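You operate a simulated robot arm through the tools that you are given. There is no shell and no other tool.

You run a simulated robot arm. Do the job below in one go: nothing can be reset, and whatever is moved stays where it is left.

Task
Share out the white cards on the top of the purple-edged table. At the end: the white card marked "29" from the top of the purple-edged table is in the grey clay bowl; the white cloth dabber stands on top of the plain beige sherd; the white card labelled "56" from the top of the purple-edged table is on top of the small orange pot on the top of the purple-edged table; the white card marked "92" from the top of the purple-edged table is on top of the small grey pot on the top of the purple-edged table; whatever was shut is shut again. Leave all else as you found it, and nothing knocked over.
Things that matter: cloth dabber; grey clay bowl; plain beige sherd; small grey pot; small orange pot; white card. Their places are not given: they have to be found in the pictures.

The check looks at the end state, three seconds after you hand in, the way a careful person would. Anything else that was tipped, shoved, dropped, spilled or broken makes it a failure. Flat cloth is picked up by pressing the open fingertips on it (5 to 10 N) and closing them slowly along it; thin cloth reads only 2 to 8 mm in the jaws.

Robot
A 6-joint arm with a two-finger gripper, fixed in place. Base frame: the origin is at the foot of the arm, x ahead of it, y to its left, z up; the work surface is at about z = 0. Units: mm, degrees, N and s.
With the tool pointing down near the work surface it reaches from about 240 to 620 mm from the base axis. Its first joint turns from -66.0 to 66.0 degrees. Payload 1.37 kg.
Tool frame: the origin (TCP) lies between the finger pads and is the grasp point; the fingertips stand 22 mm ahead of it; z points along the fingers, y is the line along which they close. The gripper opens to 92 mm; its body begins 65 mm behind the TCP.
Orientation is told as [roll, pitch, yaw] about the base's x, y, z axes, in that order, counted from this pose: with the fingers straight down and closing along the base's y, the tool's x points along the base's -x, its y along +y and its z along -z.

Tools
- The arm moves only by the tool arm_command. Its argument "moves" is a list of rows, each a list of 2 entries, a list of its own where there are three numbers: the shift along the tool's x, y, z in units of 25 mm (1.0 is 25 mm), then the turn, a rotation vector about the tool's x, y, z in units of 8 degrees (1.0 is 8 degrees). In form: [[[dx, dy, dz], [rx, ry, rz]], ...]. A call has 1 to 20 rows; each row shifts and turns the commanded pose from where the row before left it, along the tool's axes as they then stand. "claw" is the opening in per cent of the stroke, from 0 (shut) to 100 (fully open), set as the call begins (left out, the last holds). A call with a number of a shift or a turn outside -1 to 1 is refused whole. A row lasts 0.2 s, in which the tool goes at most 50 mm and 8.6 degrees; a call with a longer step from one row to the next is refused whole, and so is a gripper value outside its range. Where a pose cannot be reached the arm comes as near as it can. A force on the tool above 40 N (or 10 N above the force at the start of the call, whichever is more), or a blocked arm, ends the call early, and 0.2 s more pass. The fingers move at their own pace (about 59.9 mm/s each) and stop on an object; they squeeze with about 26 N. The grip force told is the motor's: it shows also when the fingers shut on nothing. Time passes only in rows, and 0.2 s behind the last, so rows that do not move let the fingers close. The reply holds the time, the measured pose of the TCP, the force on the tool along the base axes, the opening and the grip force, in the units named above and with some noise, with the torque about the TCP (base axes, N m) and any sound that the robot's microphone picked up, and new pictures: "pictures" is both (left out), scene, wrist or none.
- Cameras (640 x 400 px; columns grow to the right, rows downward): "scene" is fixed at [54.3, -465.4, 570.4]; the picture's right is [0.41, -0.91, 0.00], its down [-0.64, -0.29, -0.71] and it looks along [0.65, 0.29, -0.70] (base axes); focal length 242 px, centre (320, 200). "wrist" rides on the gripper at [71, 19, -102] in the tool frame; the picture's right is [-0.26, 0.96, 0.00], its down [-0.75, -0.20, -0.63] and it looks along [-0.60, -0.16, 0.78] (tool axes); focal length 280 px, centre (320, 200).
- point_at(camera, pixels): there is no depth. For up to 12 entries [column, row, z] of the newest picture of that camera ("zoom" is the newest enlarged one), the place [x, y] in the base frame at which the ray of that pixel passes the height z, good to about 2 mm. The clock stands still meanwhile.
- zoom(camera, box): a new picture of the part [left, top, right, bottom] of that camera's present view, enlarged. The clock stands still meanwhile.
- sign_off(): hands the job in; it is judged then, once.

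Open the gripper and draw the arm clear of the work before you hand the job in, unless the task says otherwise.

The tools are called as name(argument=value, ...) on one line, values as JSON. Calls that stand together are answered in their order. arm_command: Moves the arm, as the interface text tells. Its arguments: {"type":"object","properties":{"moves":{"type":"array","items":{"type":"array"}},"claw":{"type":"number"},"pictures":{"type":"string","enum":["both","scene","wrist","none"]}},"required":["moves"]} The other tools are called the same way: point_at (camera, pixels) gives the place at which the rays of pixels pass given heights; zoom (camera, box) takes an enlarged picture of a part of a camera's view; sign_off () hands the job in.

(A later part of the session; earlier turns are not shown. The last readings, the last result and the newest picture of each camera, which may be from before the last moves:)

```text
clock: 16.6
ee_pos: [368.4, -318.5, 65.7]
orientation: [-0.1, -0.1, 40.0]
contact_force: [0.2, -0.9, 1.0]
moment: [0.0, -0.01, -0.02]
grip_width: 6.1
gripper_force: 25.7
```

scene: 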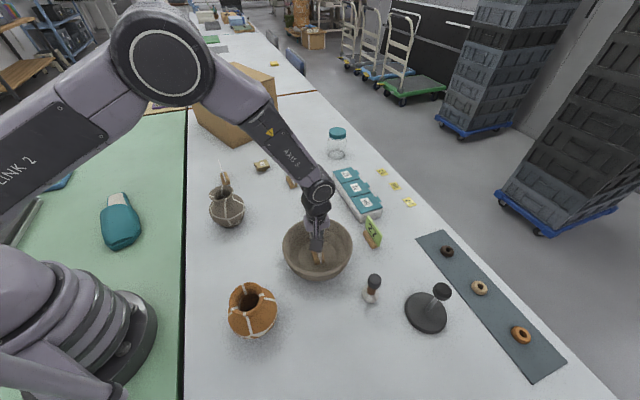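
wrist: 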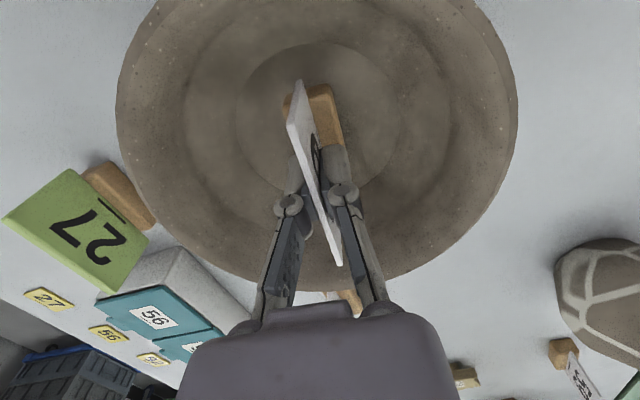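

arm_command(moves=[[[0, 0, 0.06], [0, 0, 0]], [[0, 0, 0], [0, 0, 0]]], pictures="wrist")

```text
clock: 17.2
ee_pos: [368.3, -318.5, 63.6]
orientation: [-0.2, -0.2, 40.0]
contact_force: [-1.3, -0.1, 7.7]
moment: [-0.05, 0.08, 0.0]
grip_width: 5.9
gripper_force: 26.0
```

wrist: 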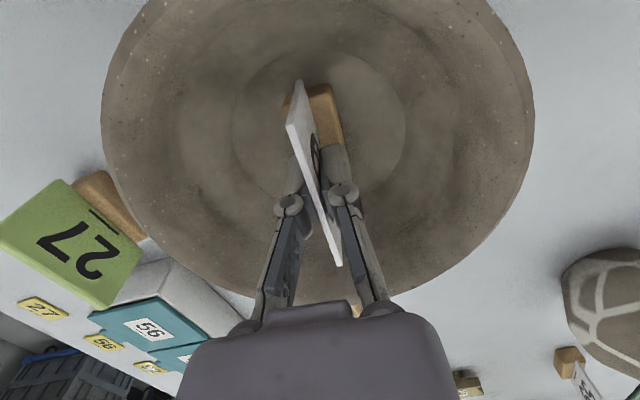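

Contact at 7.7 N with z=63.6 means the stand is on the bowl floor. I open to about 40% to release it.

arm_command(moves=[[[0, 0, 0], [0, 0, 0]], [[0, 0, 0], [0, 0, 0]], [[0, 0, 0], [0, 0, 0]]], claw=40)

zoom(camera="scene", box=[250, 180, 390, 300])

```text
clock: 18.0
ee_pos: [368.2, -317.3, 64.0]
orientation: [-0.1, -0.1, 39.9]
contact_force: [-0.5, 0.0, -0.1]
moment: [0.03, -0.03, -0.03]
grip_width: 36.9
gripper_force: 0.1
```

scene: 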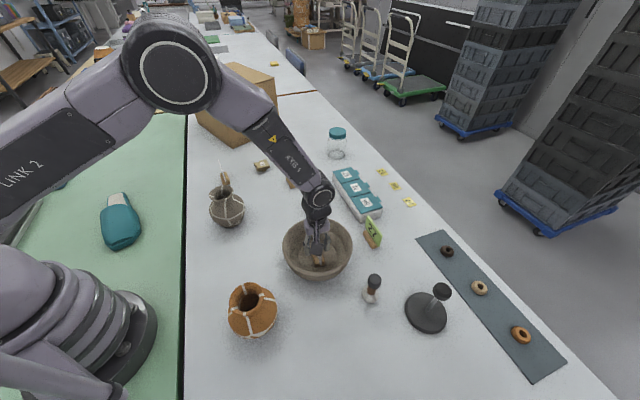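
wrist: 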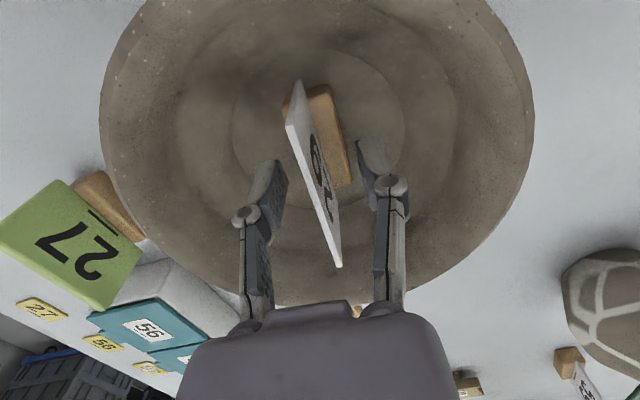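

```text
3.33 times, centred on (320, 240) of scene
```

zoom: 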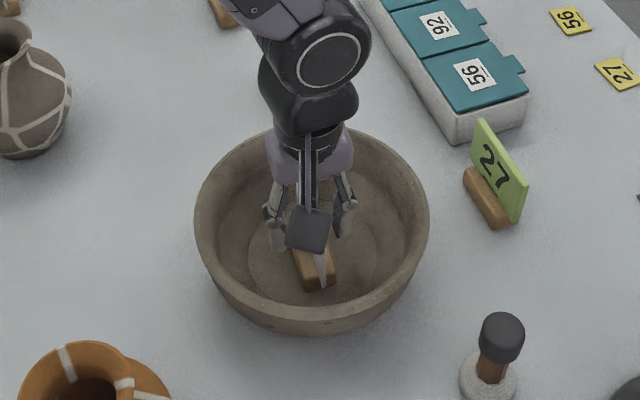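

The card stands in the bowl. I lift clear and go above the orange pot to measure its mouth.

arm_command(moves=[[[0, 0, -0.6], [0, 0, 0]], [[0, 0, -1], [0, 0, 0]], [[0, 0, -1], [0, 0, 0]], [[0, 0, -1], [0, 0, 0]], [[0, 0, -1], [0, 0, 0]], [[0, 0, -0.6], [0, 0, 0]], [[0.45, 0.887, -0.12], [0, 0, 0]], [[0.45, 0.887, -0.12], [0, 0, 0]], [[0.45, 0.887, -0.12], [0, 0, 0]], [[0.45, 0.887, -0.12], [0, 0, 0]], [[0.45, 0.887, -0.12], [0, 0, 0]], [[0.45, 0.887, -0.12], [0, 0, 0]], [[0.45, 0.887, -0.12], [0, 0, 0]], [[0.45, 0.887, -0.12], [0, 0, 0]], [[0, 0, 0], [0, 0, 0]]], claw=100)

point_at(camera="scene", pixels=[[246.4, 299.4, 80], [246.4, 299.4, 90], [246.4, 299.4, 100], [221.2, 193.6, 90], [221.2, 193.6, 100], [221.2, 193.6, 110]])

```text
clock: 21.2
ee_pos: [181.9, -239.3, 216.7]
orientation: [0.0, -0.1, 40.1]
contact_force: [1.3, -0.1, -0.5]
moment: [0.02, -0.01, 0.01]
grip_width: 92.0
gripper_force: 0.1
```

scene: 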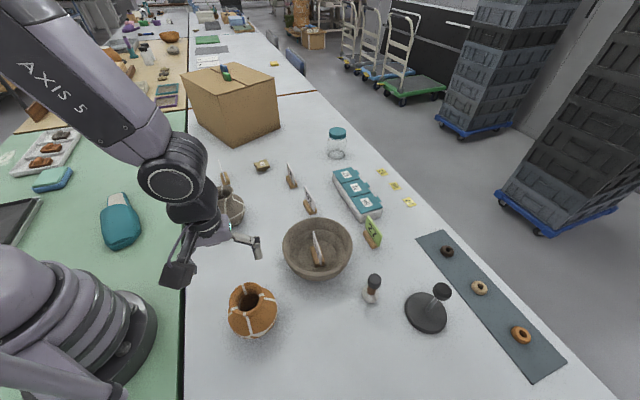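
wrist: 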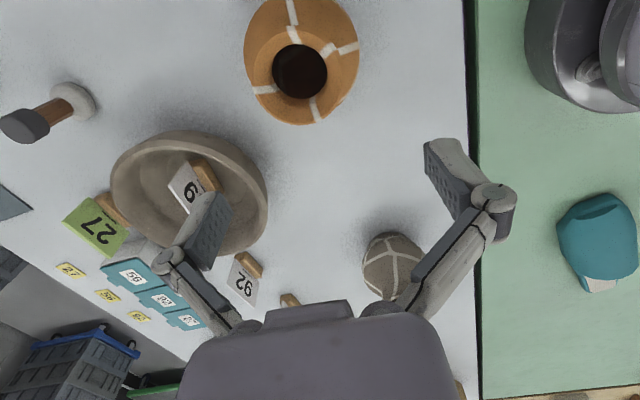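

```text
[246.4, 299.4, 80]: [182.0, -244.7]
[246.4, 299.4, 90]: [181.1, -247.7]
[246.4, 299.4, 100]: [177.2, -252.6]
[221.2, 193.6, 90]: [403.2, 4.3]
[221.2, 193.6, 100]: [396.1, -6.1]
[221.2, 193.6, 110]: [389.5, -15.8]
```

Card 29 is standing in the bowl, and the orange pot's mouth is visible at wrist (300,70). I'll zoom to measure the rim.

zoom(camera="wrist", box=[230, 0, 370, 130])

zoom(camera="scene", box=[215, 270, 295, 350])

zoom(camera="wrist", box=[100, 110, 280, 310])

```text
3.08 times, centred on (300, 65) of wrist
```

zoom: 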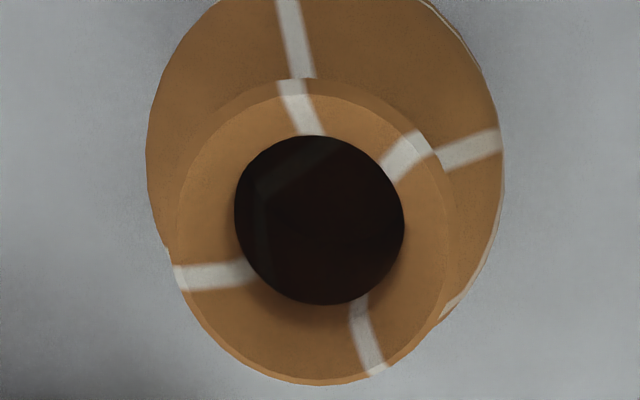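

```text
5.00 times, centred on (255, 310) of scene
```

zoom: 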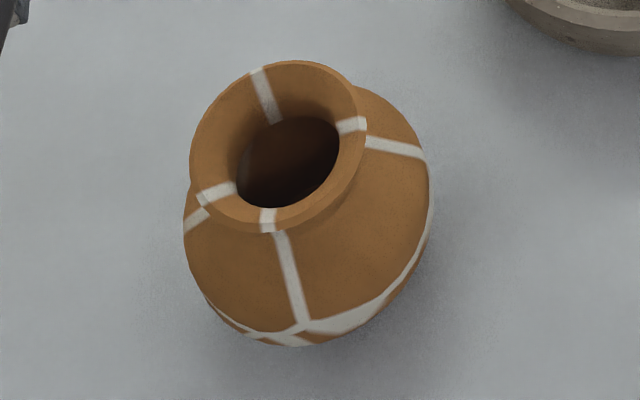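

```text
2.00 times, centred on (190, 210) of wrist
```

zoom: 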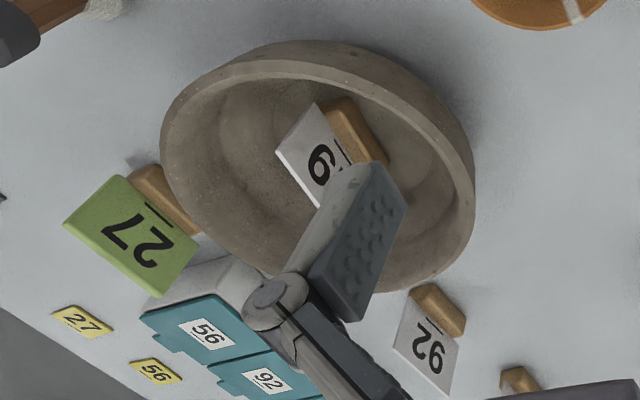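

Both rim centres are consistent: wrist (297.5,76) and scene (246.4,299). I'll triangulate the rim height, rim size and throat size.

point_at(camera="wrist", pixels=[[297.5, 76.2, 80], [297.5, 76.2, 90], [297.5, 76.2, 100], [297.5, 76.2, 110], [252.9, 86.1, 95], [342.2, 66.6, 95], [301.6, 124.7, 95], [293.5, 27.7, 95], [272.4, 71.5, 75], [327.6, 69.9, 75], [298.4, 43.9, 75], [301.6, 98.8, 75]])

point_at(camera="scene", pixels=[[246.4, 299.1, 80], [246.4, 299.1, 90], [246.4, 299.1, 100], [246.4, 299.1, 110], [229, 304, 95], [264, 294, 95], [249, 282, 95], [243.4, 316.4, 95]])

```text
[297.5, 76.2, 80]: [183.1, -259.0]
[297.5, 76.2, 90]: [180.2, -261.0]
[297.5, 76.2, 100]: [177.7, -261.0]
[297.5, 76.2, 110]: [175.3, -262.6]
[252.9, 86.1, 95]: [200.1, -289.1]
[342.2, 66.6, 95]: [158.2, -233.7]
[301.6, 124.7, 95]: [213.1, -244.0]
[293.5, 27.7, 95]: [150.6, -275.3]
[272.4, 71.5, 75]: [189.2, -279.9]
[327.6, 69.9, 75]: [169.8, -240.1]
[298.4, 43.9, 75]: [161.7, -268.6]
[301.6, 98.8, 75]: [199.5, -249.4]
```

```text
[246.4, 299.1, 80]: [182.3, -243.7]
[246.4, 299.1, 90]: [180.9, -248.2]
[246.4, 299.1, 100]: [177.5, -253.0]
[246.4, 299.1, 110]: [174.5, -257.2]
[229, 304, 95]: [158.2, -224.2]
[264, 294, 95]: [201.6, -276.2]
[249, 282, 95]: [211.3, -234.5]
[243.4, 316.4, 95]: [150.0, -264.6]
```

The orange rim is about 65 mm across at z≈112, centred near (174,-260), with a throat of about 40 mm. The 55×24 mm stand should therefore sit on the lip. I now hover over the grey pot for the same measurement.

arm_command(moves=[[[-0.988, 0.124, 0], [0, 0, 0]], [[-0.988, 0.124, 0], [0, 0, 0]], [[-0.988, 0.124, 0], [0, 0, 0]], [[-0.988, 0.124, 0], [0, 0, 0]], [[-0.988, 0.124, 0], [0, 0, 0]], [[-0.988, 0.124, 0], [0, 0, 0]], [[-0.988, 0.124, 0], [0, 0, 0]], [[-0.988, 0.124, 0], [0, 0, 0]], [[-0.988, 0.124, 0], [0, 0, 0]], [[-0.988, 0.124, 0], [0, 0, 0]], [[-0.988, 0.124, 0], [0, 0, 0]], [[-0.988, 0.124, 0], [0, 0, 0]], [[0, 0, 0], [0, 0, 0]], [[0, 0, 0], [0, 0, 0]]])

zoom(camera="wrist", box=[220, 0, 380, 130])

zoom(camera="scene", box=[190, 170, 260, 240])

```text
clock: 24.2
ee_pos: [388.6, -18.5, 216.8]
orientation: [-0.1, -0.1, 40.0]
contact_force: [0.0, 0.4, 0.6]
moment: [-0.03, 0.0, -0.01]
grip_width: 91.9
gripper_force: 0.1
```

scene: 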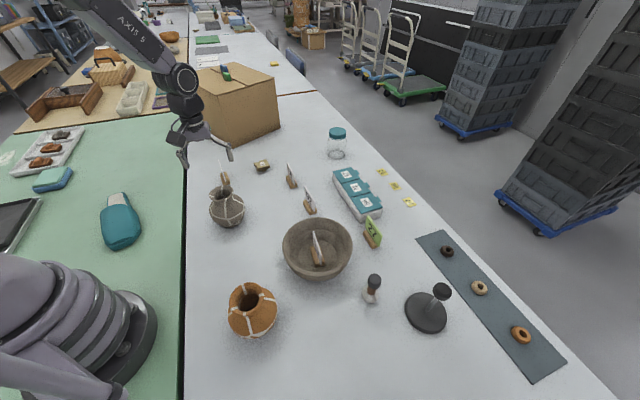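
wrist: 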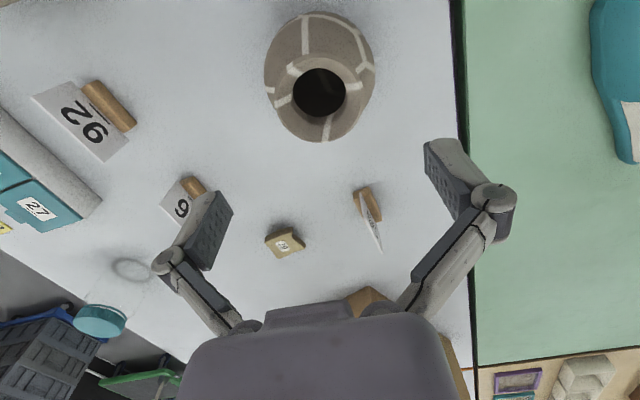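

```text
3.08 times, centred on (300, 65) of wrist
```

zoom: 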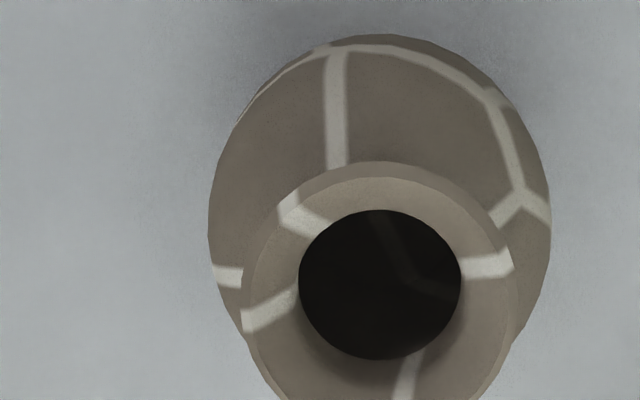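

```text
5.71 times, centred on (225, 205) of scene
```

zoom: 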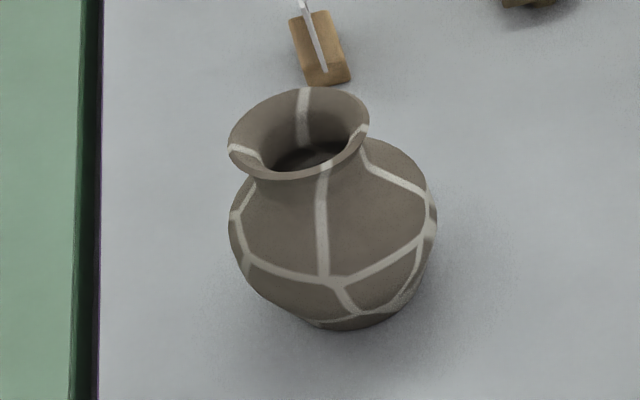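

The rim is cut off at the bottom of that zoom, so I re-frame it.

zoom(camera="wrist", box=[250, 20, 390, 150])

point_at(camera="scene", pixels=[[221.3, 193.1, 100], [221.3, 193.1, 110], [221.3, 193.1, 120], [221.3, 193.1, 130]])

```text
3.08 times, centred on (320, 85) of wrist
```

zoom: 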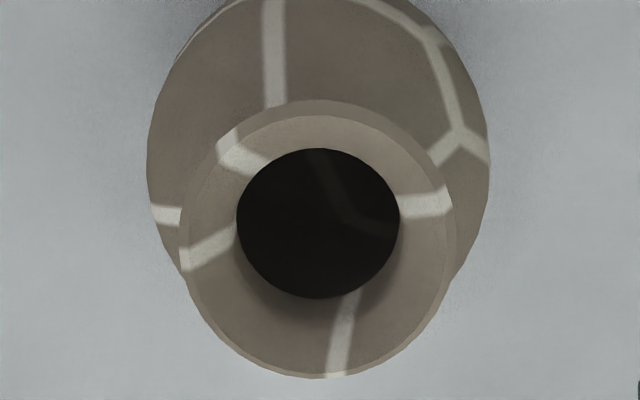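

```text
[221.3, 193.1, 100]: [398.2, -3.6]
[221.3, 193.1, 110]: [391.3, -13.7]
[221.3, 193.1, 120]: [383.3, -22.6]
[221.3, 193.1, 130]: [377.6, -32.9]
```

point_at(camera="wrist", pixels=[[319.4, 97.7, 100], [319.4, 97.7, 110], [319.4, 97.7, 120], [319.4, 97.7, 130], [274.5, 99.6, 115], [363.8, 93.1, 115], [319.4, 52.5, 115], [319.4, 142.8, 115]])

point_at(camera="scene", pixels=[[208.9, 195.4, 115], [233.75, 191, 115], [222.4, 185.2, 115], [221.5, 201.5, 115]])

zoom(camera="wrist", box=[20, 60, 160, 180])

zoom(camera="wrist", box=[250, 200, 320, 270])

```text
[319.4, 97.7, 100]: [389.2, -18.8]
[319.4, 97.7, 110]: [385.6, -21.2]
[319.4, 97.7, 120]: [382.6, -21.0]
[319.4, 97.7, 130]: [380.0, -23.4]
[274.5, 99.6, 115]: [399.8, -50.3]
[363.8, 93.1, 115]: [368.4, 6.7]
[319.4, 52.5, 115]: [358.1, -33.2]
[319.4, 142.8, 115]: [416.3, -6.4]
```

```text
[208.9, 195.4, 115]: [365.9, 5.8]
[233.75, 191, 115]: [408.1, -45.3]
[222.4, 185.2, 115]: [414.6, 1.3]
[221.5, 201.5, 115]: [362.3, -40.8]
```

```text
3.33 times, centred on (90, 120) of wrist
```

zoom: 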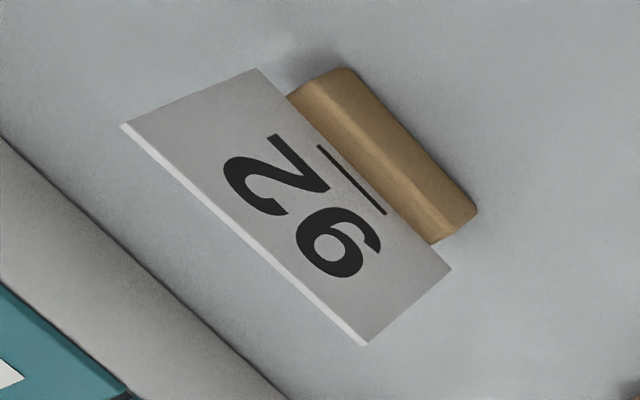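

```text
5.71 times, centred on (285, 235) of wrist
```

zoom: 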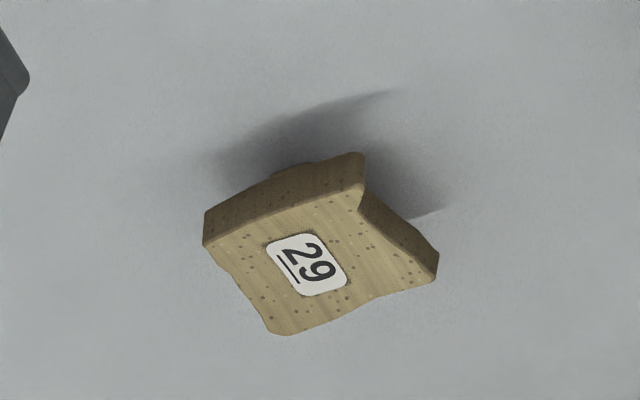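

The grey rim is at about (383,-21.5) and z≈119. Now I triangulate card C (92) and the sherd.

point_at(camera="wrist", pixels=[[31.5, 97.5, 70], [104.1, 163.6, 70], [71.4, 81, 20], [129, 141, 20], [282.9, 246, 20], [282.9, 246, 30], [282.9, 246, 40], [265, 241.9, 30], [292, 229, 30], [305.5, 247.5, 30], [279, 258, 30]])

point_at(camera="scene", pixels=[[262.5, 164.4, 10], [262.5, 164.4, 20], [262.5, 164.4, 30], [262.5, 164.4, 40], [304.8, 186, 70], [315, 201, 70], [314.7, 212, 20]])

```text
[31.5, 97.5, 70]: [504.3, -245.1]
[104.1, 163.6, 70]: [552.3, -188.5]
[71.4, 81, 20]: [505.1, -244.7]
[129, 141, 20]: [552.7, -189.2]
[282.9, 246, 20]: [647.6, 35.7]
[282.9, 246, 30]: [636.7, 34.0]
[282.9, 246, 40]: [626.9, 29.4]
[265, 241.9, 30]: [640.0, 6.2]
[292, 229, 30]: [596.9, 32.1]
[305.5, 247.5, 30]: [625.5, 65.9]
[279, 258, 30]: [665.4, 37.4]
```

```text
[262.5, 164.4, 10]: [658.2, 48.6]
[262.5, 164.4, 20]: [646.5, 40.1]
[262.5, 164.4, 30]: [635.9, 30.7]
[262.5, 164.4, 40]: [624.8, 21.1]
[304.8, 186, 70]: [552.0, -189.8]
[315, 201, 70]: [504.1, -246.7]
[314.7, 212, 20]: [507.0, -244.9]
```

Card C runs from (504.5,-245.5) to (552,-189) at azimuth 50°, centred at (528,-217). The sherd top is at z≈26 near (638,36). I move above card C.

arm_command(moves=[[[0, 0, 0], [0, 0, -0.62]], [[0, 0, 0], [0, 0, -0.62]], [[0.25, -0.939, 0.1], [0, 0, 0]], [[0.25, -0.939, 0.1], [0, 0, 0]], [[0.25, -0.939, 0.3], [0, 0, 0]], [[0.25, -0.939, 0.4], [0, 0, 0]], [[0.25, -0.939, 0.4], [0, 0, 0]], [[0.25, -0.939, 0.5], [0, 0, 0]], [[0.25, -0.939, 0.5], [0, 0, 0]], [[0.25, -0.939, 0.5], [0, 0, 0]], [[0.25, -0.939, 0.5], [0, 0, 0]], [[0.25, -0.939, 0.5], [0, 0, 0]], [[0, 0, 0], [0, 0, 0]], [[0, 0, 0], [0, 0, 0]]], claw=50)

zoom(camera="wrist", box=[240, 0, 420, 210])

```text
clock: 27.2
ee_pos: [526.8, -220.6, 121.6]
orientation: [-0.1, 0.0, 49.9]
contact_force: [-0.3, 0.3, -0.3]
moment: [0.02, -0.03, -0.01]
grip_width: 45.8
gripper_force: 0.1
```

scene: 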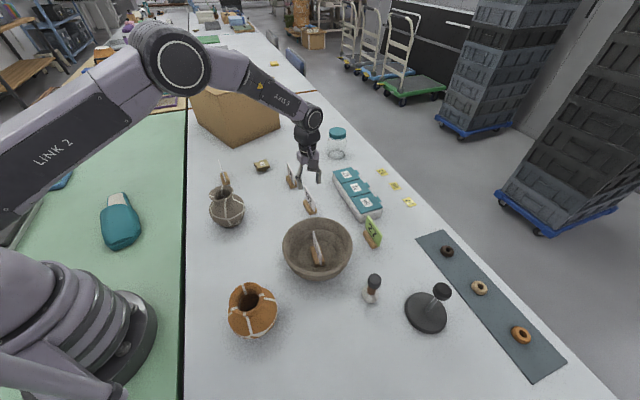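
wrist: 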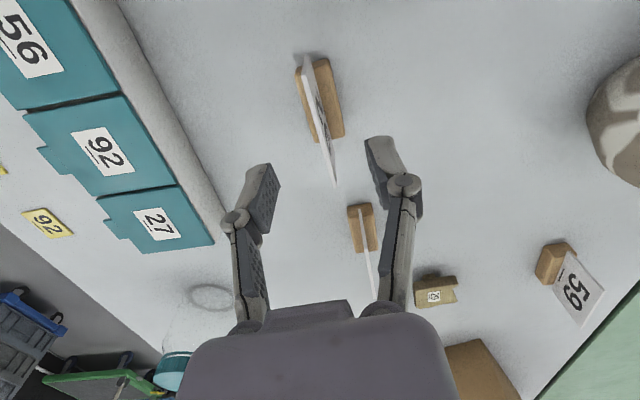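

```text
1.90 times, centred on (330, 105) of wrist
```

zoom: 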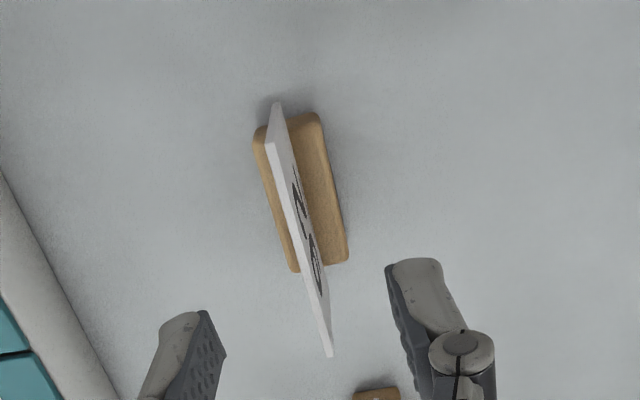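

I check the lateral offset of card C from the TCP.

point_at(camera="wrist", pixels=[[302.6, 73.4, 70], [335.3, 185, 70], [318.9, 129.2, 70], [298, 76, 20], [328, 66, 20], [315, 143, 20], [344, 136, 20]])

```text
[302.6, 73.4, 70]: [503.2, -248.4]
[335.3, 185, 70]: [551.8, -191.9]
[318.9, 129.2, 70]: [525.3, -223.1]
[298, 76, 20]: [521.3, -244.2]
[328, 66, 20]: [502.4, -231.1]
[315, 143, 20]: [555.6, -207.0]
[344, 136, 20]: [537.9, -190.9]
```

Card C is aligned within 1 mm, so I descend to z≈53.5 and then close.

arm_command(moves=[[[-0.03, 0, 0.68], [0, 0, 0]], [[-0.03, 0, 0.68], [0, 0, 0]], [[0, 0, 0.68], [0, 0, 0]], [[0, 0, 0.68], [0, 0, 0]], [[0, 0, 0], [0, 0, 0]], [[0, 0, 0], [0, 0, 0]]], pictures="both")

```text
clock: 28.6
ee_pos: [529.4, -218.2, 53.2]
orientation: [-0.1, 0.1, 50.0]
contact_force: [0.4, 0.8, -0.1]
moment: [0.02, 0.01, 0.0]
grip_width: 45.9
gripper_force: 0.0
```

scene: 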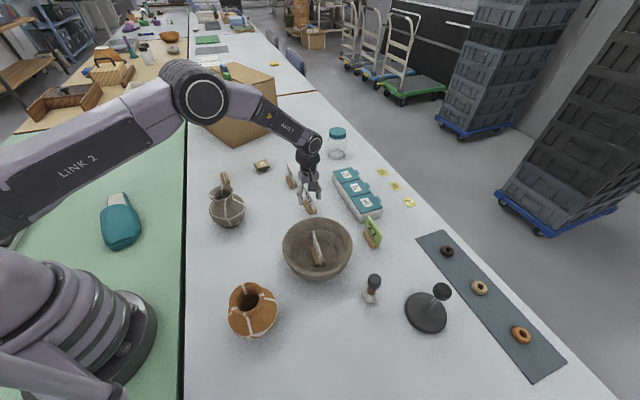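
wrist: 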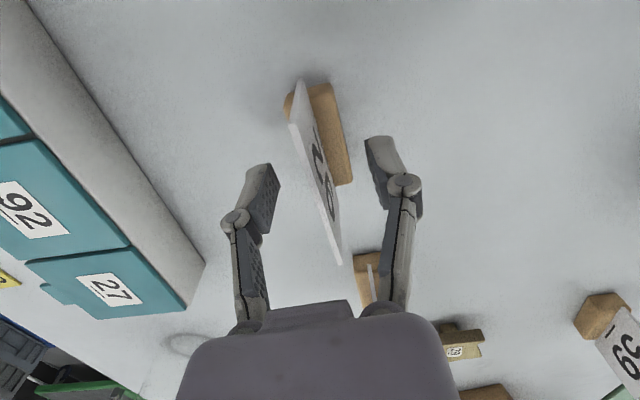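

arm_command(moves=[[[0, 0, 0], [0, 0, 0]], [[0, 0, 0], [0, 0, 0]], [[0, 0, 0], [0, 0, 0]], [[0, 0, 0], [0, 0, 0]], [[0, 0, -0.3], [0, 0, 0]], [[0, 0, -0.5], [0, 0, 0]], [[0, 0, -1], [0, 0, 0]], [[0, 0, 0], [0, 0, 0]]], claw=0)

```text
clock: 30.4
ee_pos: [527.9, -219.1, 100.2]
orientation: [-0.1, 0.0, 50.0]
contact_force: [-0.1, 0.6, -0.2]
moment: [-0.03, 0.01, 0.04]
grip_width: 6.0
gripper_force: 26.1
```

scene: 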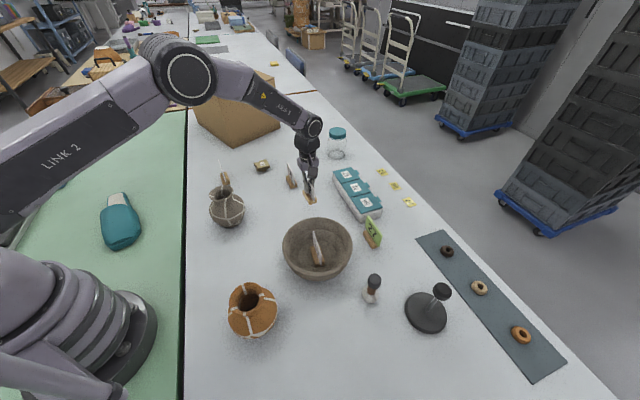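
wrist: 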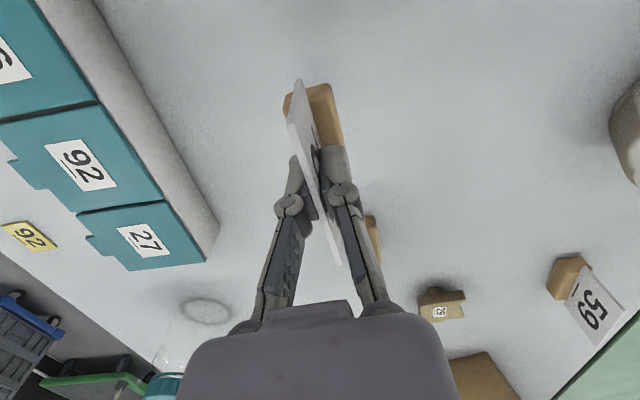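

Card 92 is held. I lift it and carry it over the grey pot at (383,-21.5).

arm_command(moves=[[[0, 0, -0.92], [0, 0, 0]], [[0, 0, -0.92], [0, 0, 0]], [[0, 0, -0.92], [0, 0, 0]], [[0, 0, -0.92], [0, 0, 0]], [[0, 0, -0.92], [0, 0, 0]], [[-0.2325, 0.9525, 0], [0, 0, 0]], [[-0.2325, 0.9525, 0], [0, 0, 0]], [[-0.2325, 0.9525, 0], [0, 0, 0]], [[-0.2325, 0.9525, 0], [0, 0, 0]], [[-0.2325, 0.9525, 0], [0, 0, 0]], [[-0.2325, 0.9525, 0], [0, 0, 0]], [[-0.2325, 0.9525, 0], [0, 0, 0]], [[-0.2325, 0.9525, 0], [0, 0, 0]], [[-0.2325, 0.9525, 0], [0, 0, 0]], [[-0.2325, 0.9525, 0], [0, 0, 0]], [[0, 0, 0], [0, 0, 0]], [[0, 0, 0], [0, 0, 0]]])

zoom(camera="wrist", box=[230, 20, 410, 220])

zoom(camera="scene", box=[180, 140, 270, 240])

```text
clock: 34.0
ee_pos: [383.0, -20.6, 211.9]
orientation: [-0.1, -0.1, 49.9]
contact_force: [-0.1, 0.3, -0.5]
moment: [-0.01, -0.02, 0.0]
grip_width: 6.0
gripper_force: 25.9
```

scene: 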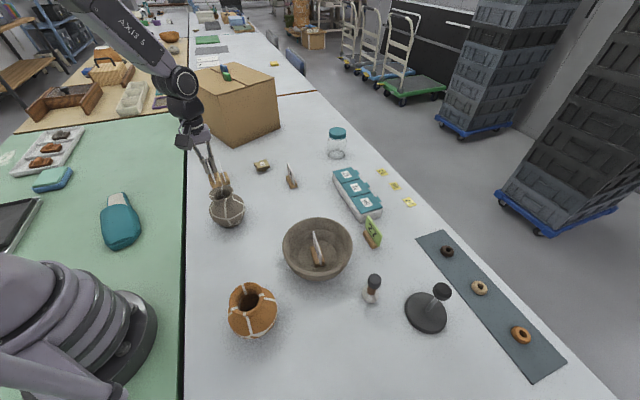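
wrist: 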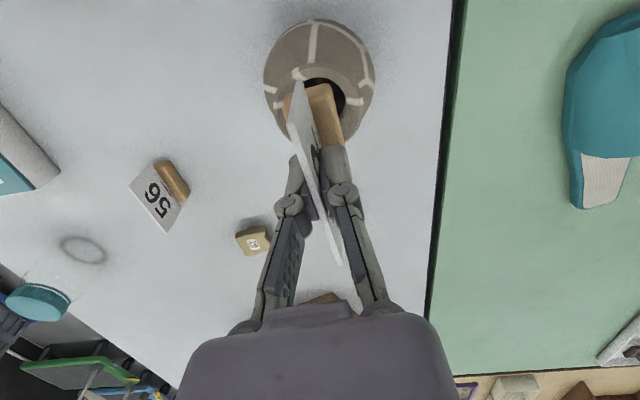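

```text
2.00 times, centred on (320, 120) of wrist
```

zoom: 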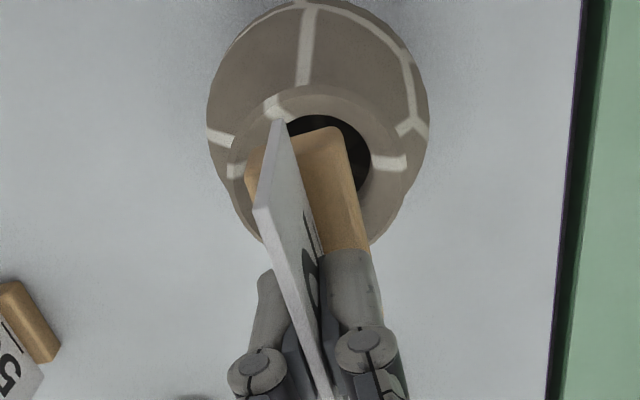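

```text
4.00 times, centred on (225, 190) of scene
```

zoom: 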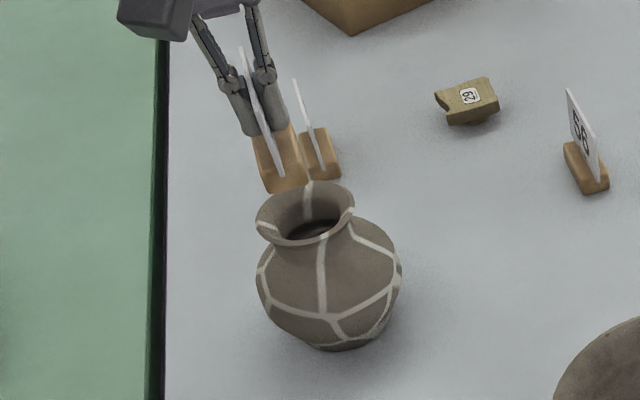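

point_at(camera="wrist", pixels=[[274, 108, 119], [364, 97, 119], [319, 64, 119], [319, 102, 119], [319, 109, 119]])

zoom(camera="wrist", box=[250, 30, 390, 150])

```text
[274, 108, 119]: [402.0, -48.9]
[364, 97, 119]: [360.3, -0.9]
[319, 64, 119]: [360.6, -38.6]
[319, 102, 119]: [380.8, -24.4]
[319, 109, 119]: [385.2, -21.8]
```

```text
3.33 times, centred on (320, 90) of wrist
```

zoom: 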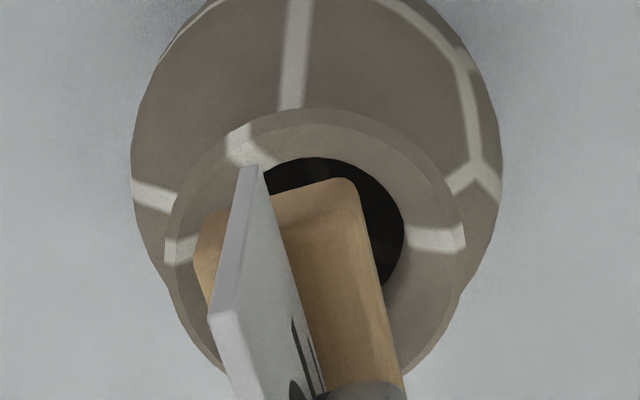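

point_at(camera="wrist", pixels=[[330.5, 84.6, 178], [283, 97.5, 178], [344, 140, 178]])

zoom(camera="wrist", box=[260, 60, 360, 160])

```text
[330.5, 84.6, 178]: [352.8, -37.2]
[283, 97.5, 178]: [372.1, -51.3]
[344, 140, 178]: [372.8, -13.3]
```

```text
4.00 times, centred on (310, 110) of wrist
```

zoom: 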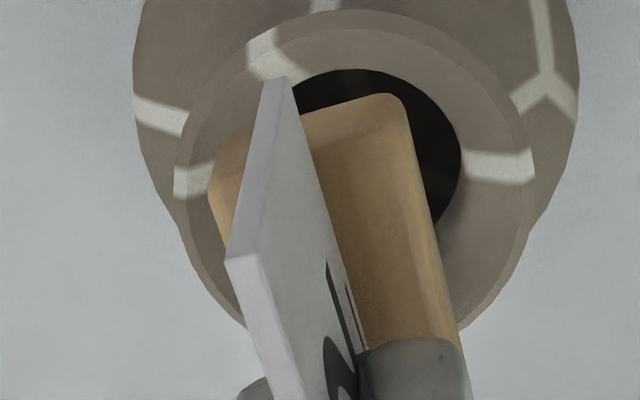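

The stand centre sits about 3 mm short along its axis, so I shift 2 mm and lower to just above the rim.

arm_command(moves=[[[-0.1, 0, 0.45], [0, 0, 0]], [[0, 0, 0.45], [0, 0, 0]], [[0, 0, 0.4], [0, 0, 0]], [[0, 0, 0], [0, 0, 0]], [[0, 0, 0], [0, 0, 0]]])

zoom(camera="scene", box=[180, 140, 270, 240])

zoom(camera="wrist", box=[230, 20, 410, 220])

```text
clock: 35.2
ee_pos: [384.4, -18.9, 179.7]
orientation: [-0.1, -0.1, 49.9]
contact_force: [-0.2, 0.1, 0.2]
moment: [-0.01, 0.0, 0.06]
grip_width: 6.0
gripper_force: 26.2
```

scene: 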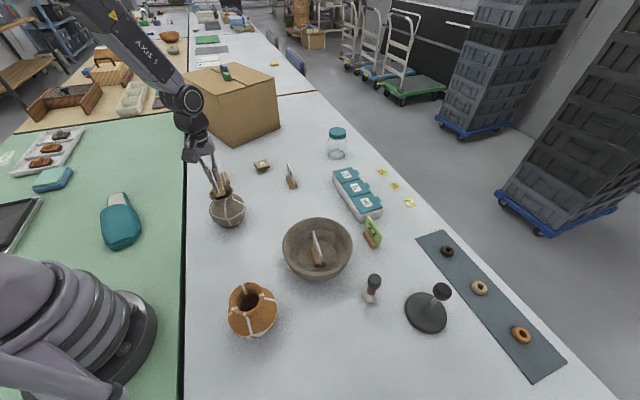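
wrist: 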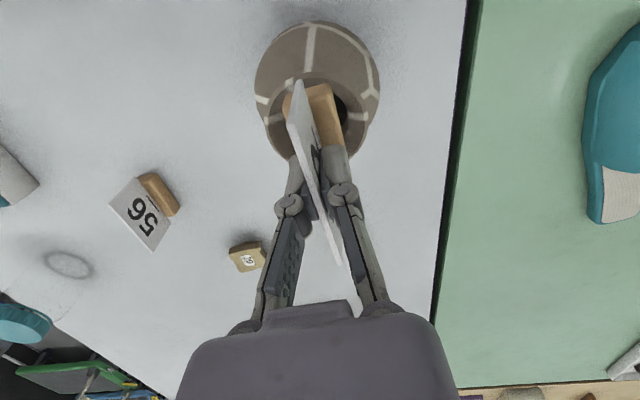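

```text
4.00 times, centred on (225, 190) of scene
```

zoom: 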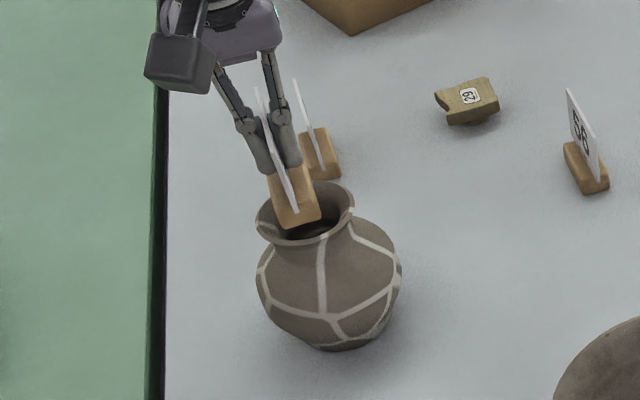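

```text
2.00 times, centred on (320, 120) of wrist
```

zoom: 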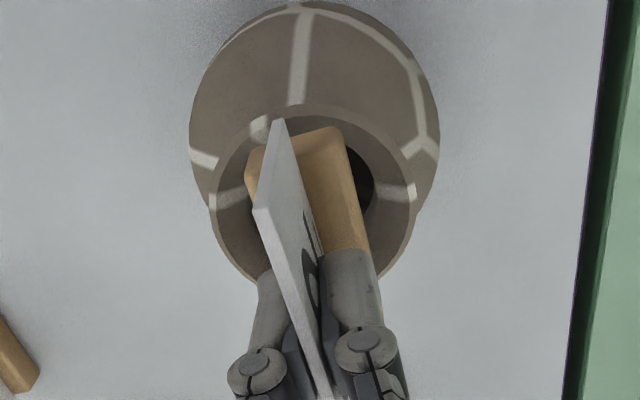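

point_at(camera="wrist", pixels=[[331.5, 85, 146], [283.5, 97.5, 146], [345, 143, 146], [265, 117.5, 119], [368.5, 115, 119], [316, 72.5, 119], [316, 119, 119]])

zoom(camera="wrist", box=[250, 60, 390, 180])

```text
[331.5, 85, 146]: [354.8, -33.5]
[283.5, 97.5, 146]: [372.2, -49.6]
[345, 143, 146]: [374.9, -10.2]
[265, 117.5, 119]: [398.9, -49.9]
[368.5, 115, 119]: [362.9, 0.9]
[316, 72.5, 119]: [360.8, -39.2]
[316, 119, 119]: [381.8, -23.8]
```

```text
3.33 times, centred on (320, 120) of wrist
```

zoom: 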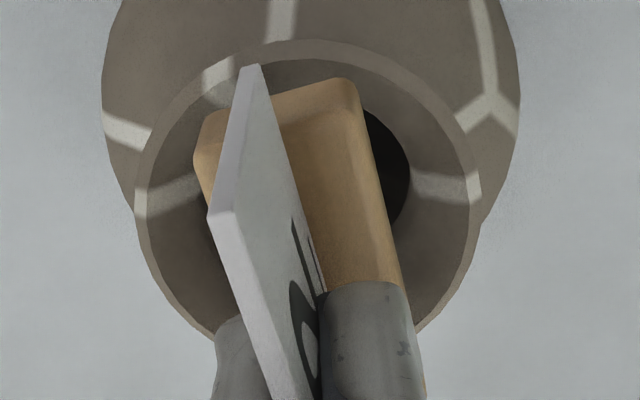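

The stand sits about 2.5 mm to the +tool-y side of the rim centre at (382.3,-23.3). I correct that and lower in small steps.

arm_command(moves=[[[0.06, -0.09, 0], [0, 0, 0]], [[0, 0, 0.12], [0, 0, 0]], [[0, 0, 0.12], [0, 0, 0]], [[0, 0, 0], [0, 0, 0]]], pictures="none")

```text
clock: 36.2
ee_pos: [386.6, -21.7, 174.9]
orientation: [-0.1, -0.1, 49.9]
contact_force: [-0.2, -1.0, 0.0]
moment: [0.0, 0.01, 0.0]
grip_width: 5.9
gripper_force: 25.7
```

arm_command(moves=[[[0, 0, 0.08], [0, 0, 0]], [[0, 0, 0], [0, 0, 0]]], pictures="none")

```text
clock: 36.8
ee_pos: [386.5, -20.7, 172.7]
orientation: [0.0, 0.0, 49.9]
contact_force: [0.2, 0.2, -1.0]
moment: [0.0, 0.01, 0.01]
grip_width: 5.9
gripper_force: 25.4
```

arm_command(moves=[[[0, 0, 0.08], [0, 0, 0]], [[0, 0, 0], [0, 0, 0]]], pictures="both")

zoom(camera="scene", box=[190, 150, 260, 230])

zoom(camera="wrist", box=[250, 60, 390, 180])

```text
clock: 37.4
ee_pos: [386.4, -20.2, 170.9]
orientation: [-0.1, 0.1, 50.0]
contact_force: [-0.9, 0.0, 0.0]
moment: [-0.01, -0.01, 0.03]
grip_width: 5.8
gripper_force: 26.1
```

scene: 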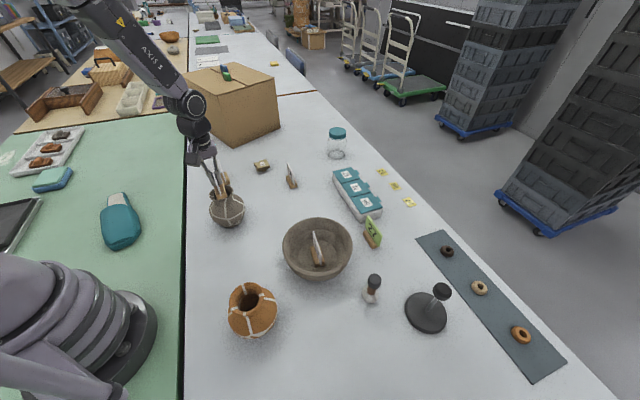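
wrist: 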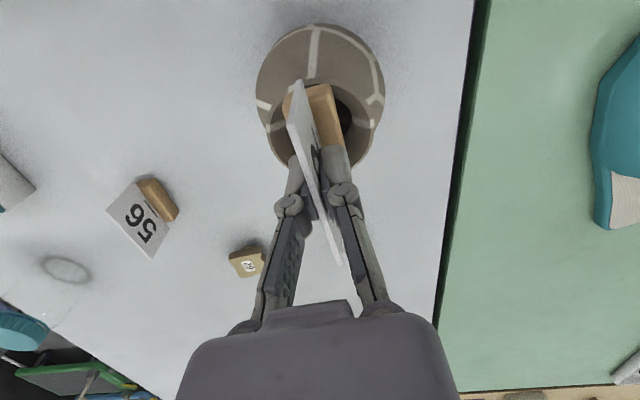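

```text
5.00 times, centred on (225, 190) of scene
```

zoom: 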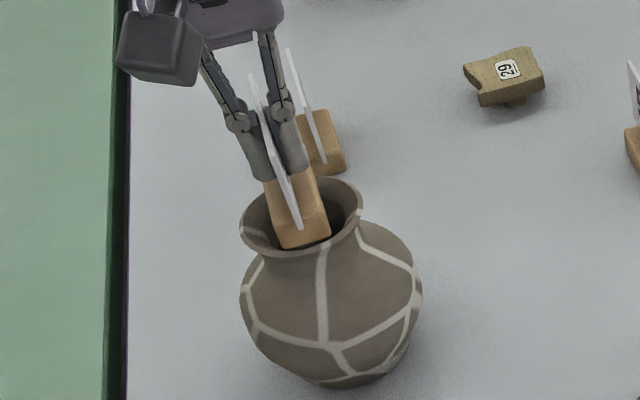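

```text
3.33 times, centred on (320, 120) of wrist
```

zoom: 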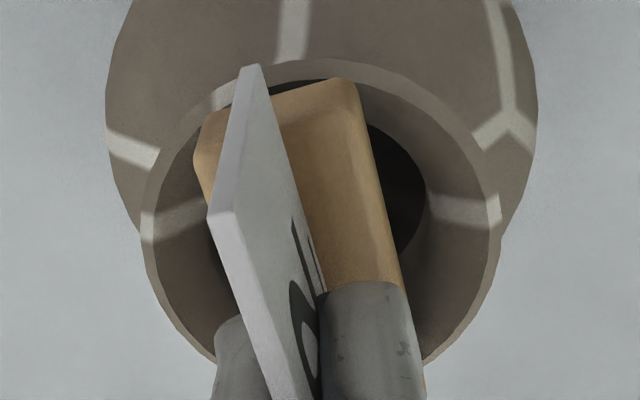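

point_at(camera="wrist", pixels=[[320, 127.4, 119], [282.5, 105, 137], [329, 85.5, 137], [306.5, 94.5, 137], [266, 127.5, 119], [374, 127.5, 119]])

```text
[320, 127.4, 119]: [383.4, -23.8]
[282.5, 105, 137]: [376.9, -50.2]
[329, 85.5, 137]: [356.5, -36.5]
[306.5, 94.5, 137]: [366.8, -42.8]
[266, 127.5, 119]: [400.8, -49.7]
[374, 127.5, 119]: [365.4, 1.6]
```

The stand is now centred within 2 mm. I nudge back 1 mm along its axis and keep lowering until contact.

arm_command(moves=[[[0.05, 0, 0], [0, 0, 0]], [[0, 0, 0.08], [0, 0, 0]], [[0, 0, 0], [0, 0, 0]]], pictures="none")

```text
clock: 38.2
ee_pos: [385.1, -22.3, 170.3]
orientation: [-0.2, -0.1, 49.9]
contact_force: [-0.8, 0.0, 0.4]
moment: [-0.02, 0.05, 0.01]
grip_width: 6.0
gripper_force: 27.0
```

arm_command(moves=[[[0, 0, 0.06], [0, 0, 0]], [[0, 0, 0], [0, 0, 0]]], pictures="none")

```text
clock: 38.8
ee_pos: [386.2, -21.3, 167.1]
orientation: [-0.1, 0.0, 49.9]
contact_force: [-1.7, -1.5, 7.9]
moment: [-0.11, 0.08, 0.01]
grip_width: 5.8
gripper_force: 26.1
```

Contact is at 7.9 N near z=167.5. I look before releasing.

arm_command(moves=[[[0, 0, -0.01], [0, 0, 0]]])

zoom(camera="scene", box=[190, 150, 260, 230])

zoom(camera="wrist", box=[250, 60, 390, 180])

```text
clock: 39.2
ee_pos: [385.5, -21.5, 166.8]
orientation: [-0.1, 0.0, 49.8]
contact_force: [-1.0, -1.7, 2.7]
moment: [-0.03, 0.07, -0.01]
grip_width: 6.2
gripper_force: 26.1
```

scene: 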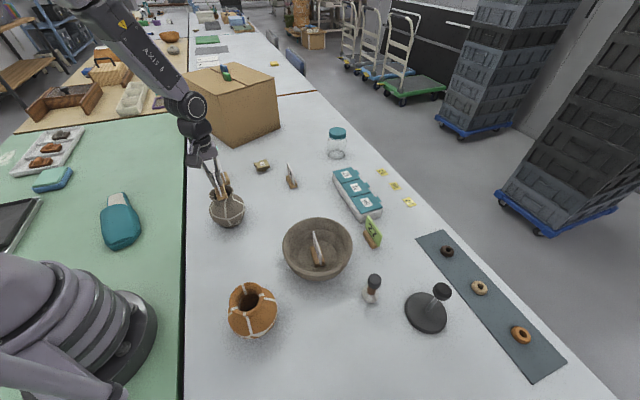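
wrist: 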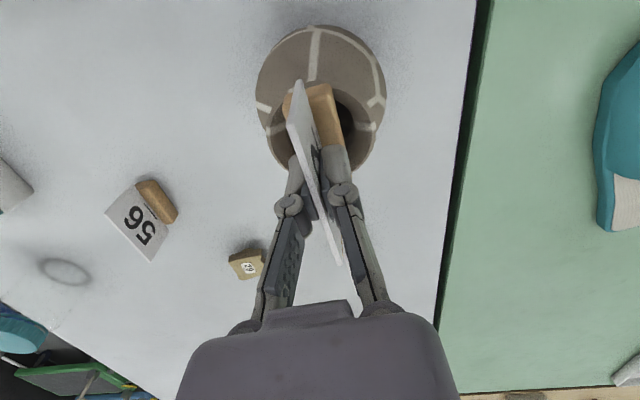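

```text
5.00 times, centred on (225, 190) of scene
```

zoom: 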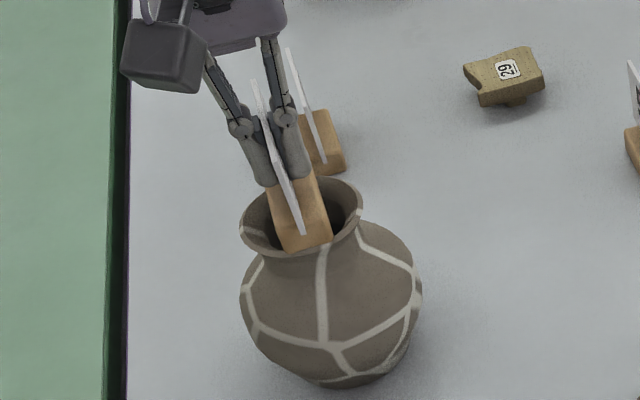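

```text
3.33 times, centred on (320, 120) of wrist
```

zoom: 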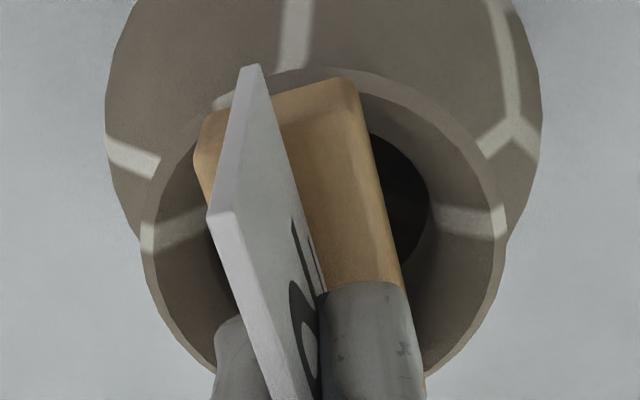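

The reaction force points to the -x,-y side, so the far end touches first. I lift 2 mm, shift 1.5 mm back along the axis and lower again.

arm_command(moves=[[[0, 0, -0.1], [0, 0, 0]], [[0.06, 0, 0], [0, 0, 0]], [[0, 0, 0.08], [0, 0, 0]], [[0, 0, 0], [0, 0, 0]]], pictures="none")

```text
clock: 40.2
ee_pos: [385.1, -22.8, 168.7]
orientation: [-0.2, 0.0, 49.9]
contact_force: [-0.4, 0.4, 0.6]
moment: [0.03, -0.01, 0.02]
grip_width: 6.0
gripper_force: 26.2
```

arm_command(moves=[[[0, 0, 0.04], [0, 0, 0]], [[0, 0, 0], [0, 0, 0]]], pictures="none")

```text
clock: 40.8
ee_pos: [385.1, -23.8, 167.9]
orientation: [-0.1, -0.1, 49.9]
contact_force: [0.0, -0.4, 3.5]
moment: [0.0, 0.0, 0.01]
grip_width: 6.1
gripper_force: 25.9
```

The force is now purely vertical at 3.5 N with zero moment, so the stand is balanced on the rim. I release it gently.

arm_command(moves=[[[0, 0, 0], [0, 0, 0]], [[0, 0, 0], [0, 0, 0]], [[0, 0, 0], [0, 0, 0]]], claw=45)

zoom(camera="scene", box=[190, 150, 260, 230])

zoom(camera="wrist", box=[230, 60, 410, 220])

```text
clock: 41.6
ee_pos: [384.8, -22.7, 167.7]
orientation: [-0.1, 0.0, 49.8]
contact_force: [-0.5, 0.2, 0.2]
moment: [0.01, -0.01, 0.03]
grip_width: 41.4
gripper_force: 0.2
```

scene: 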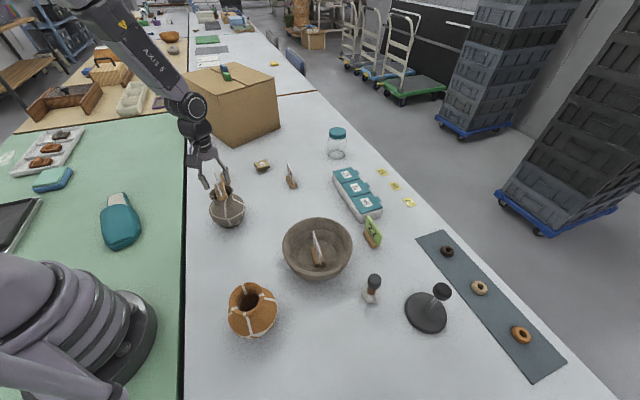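
wrist: 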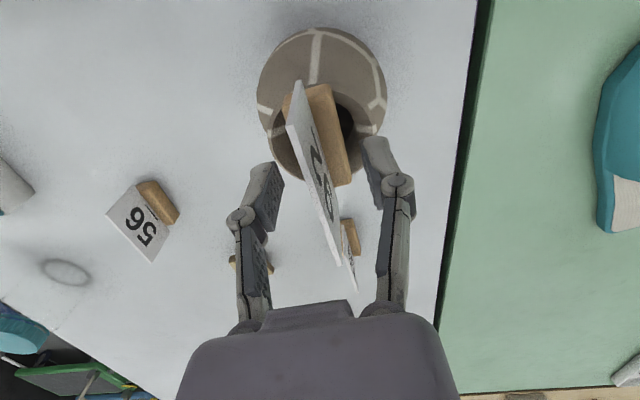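

```text
5.00 times, centred on (225, 190) of scene
```

zoom: 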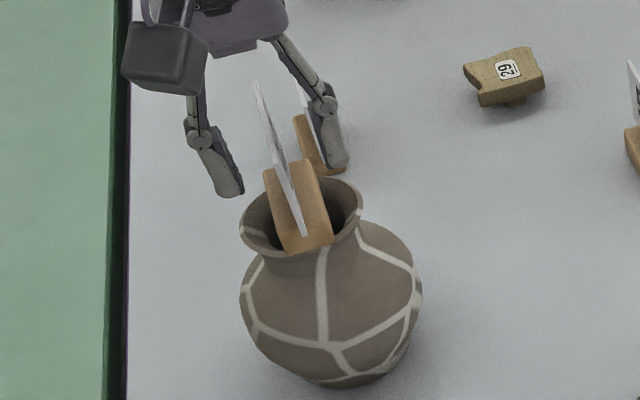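

```text
2.50 times, centred on (320, 140) of wrist
```

zoom: 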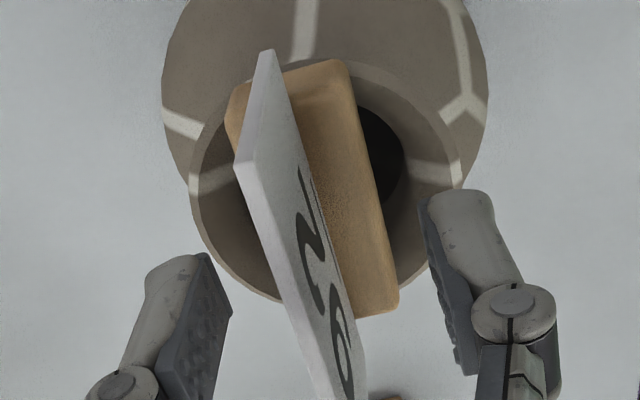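

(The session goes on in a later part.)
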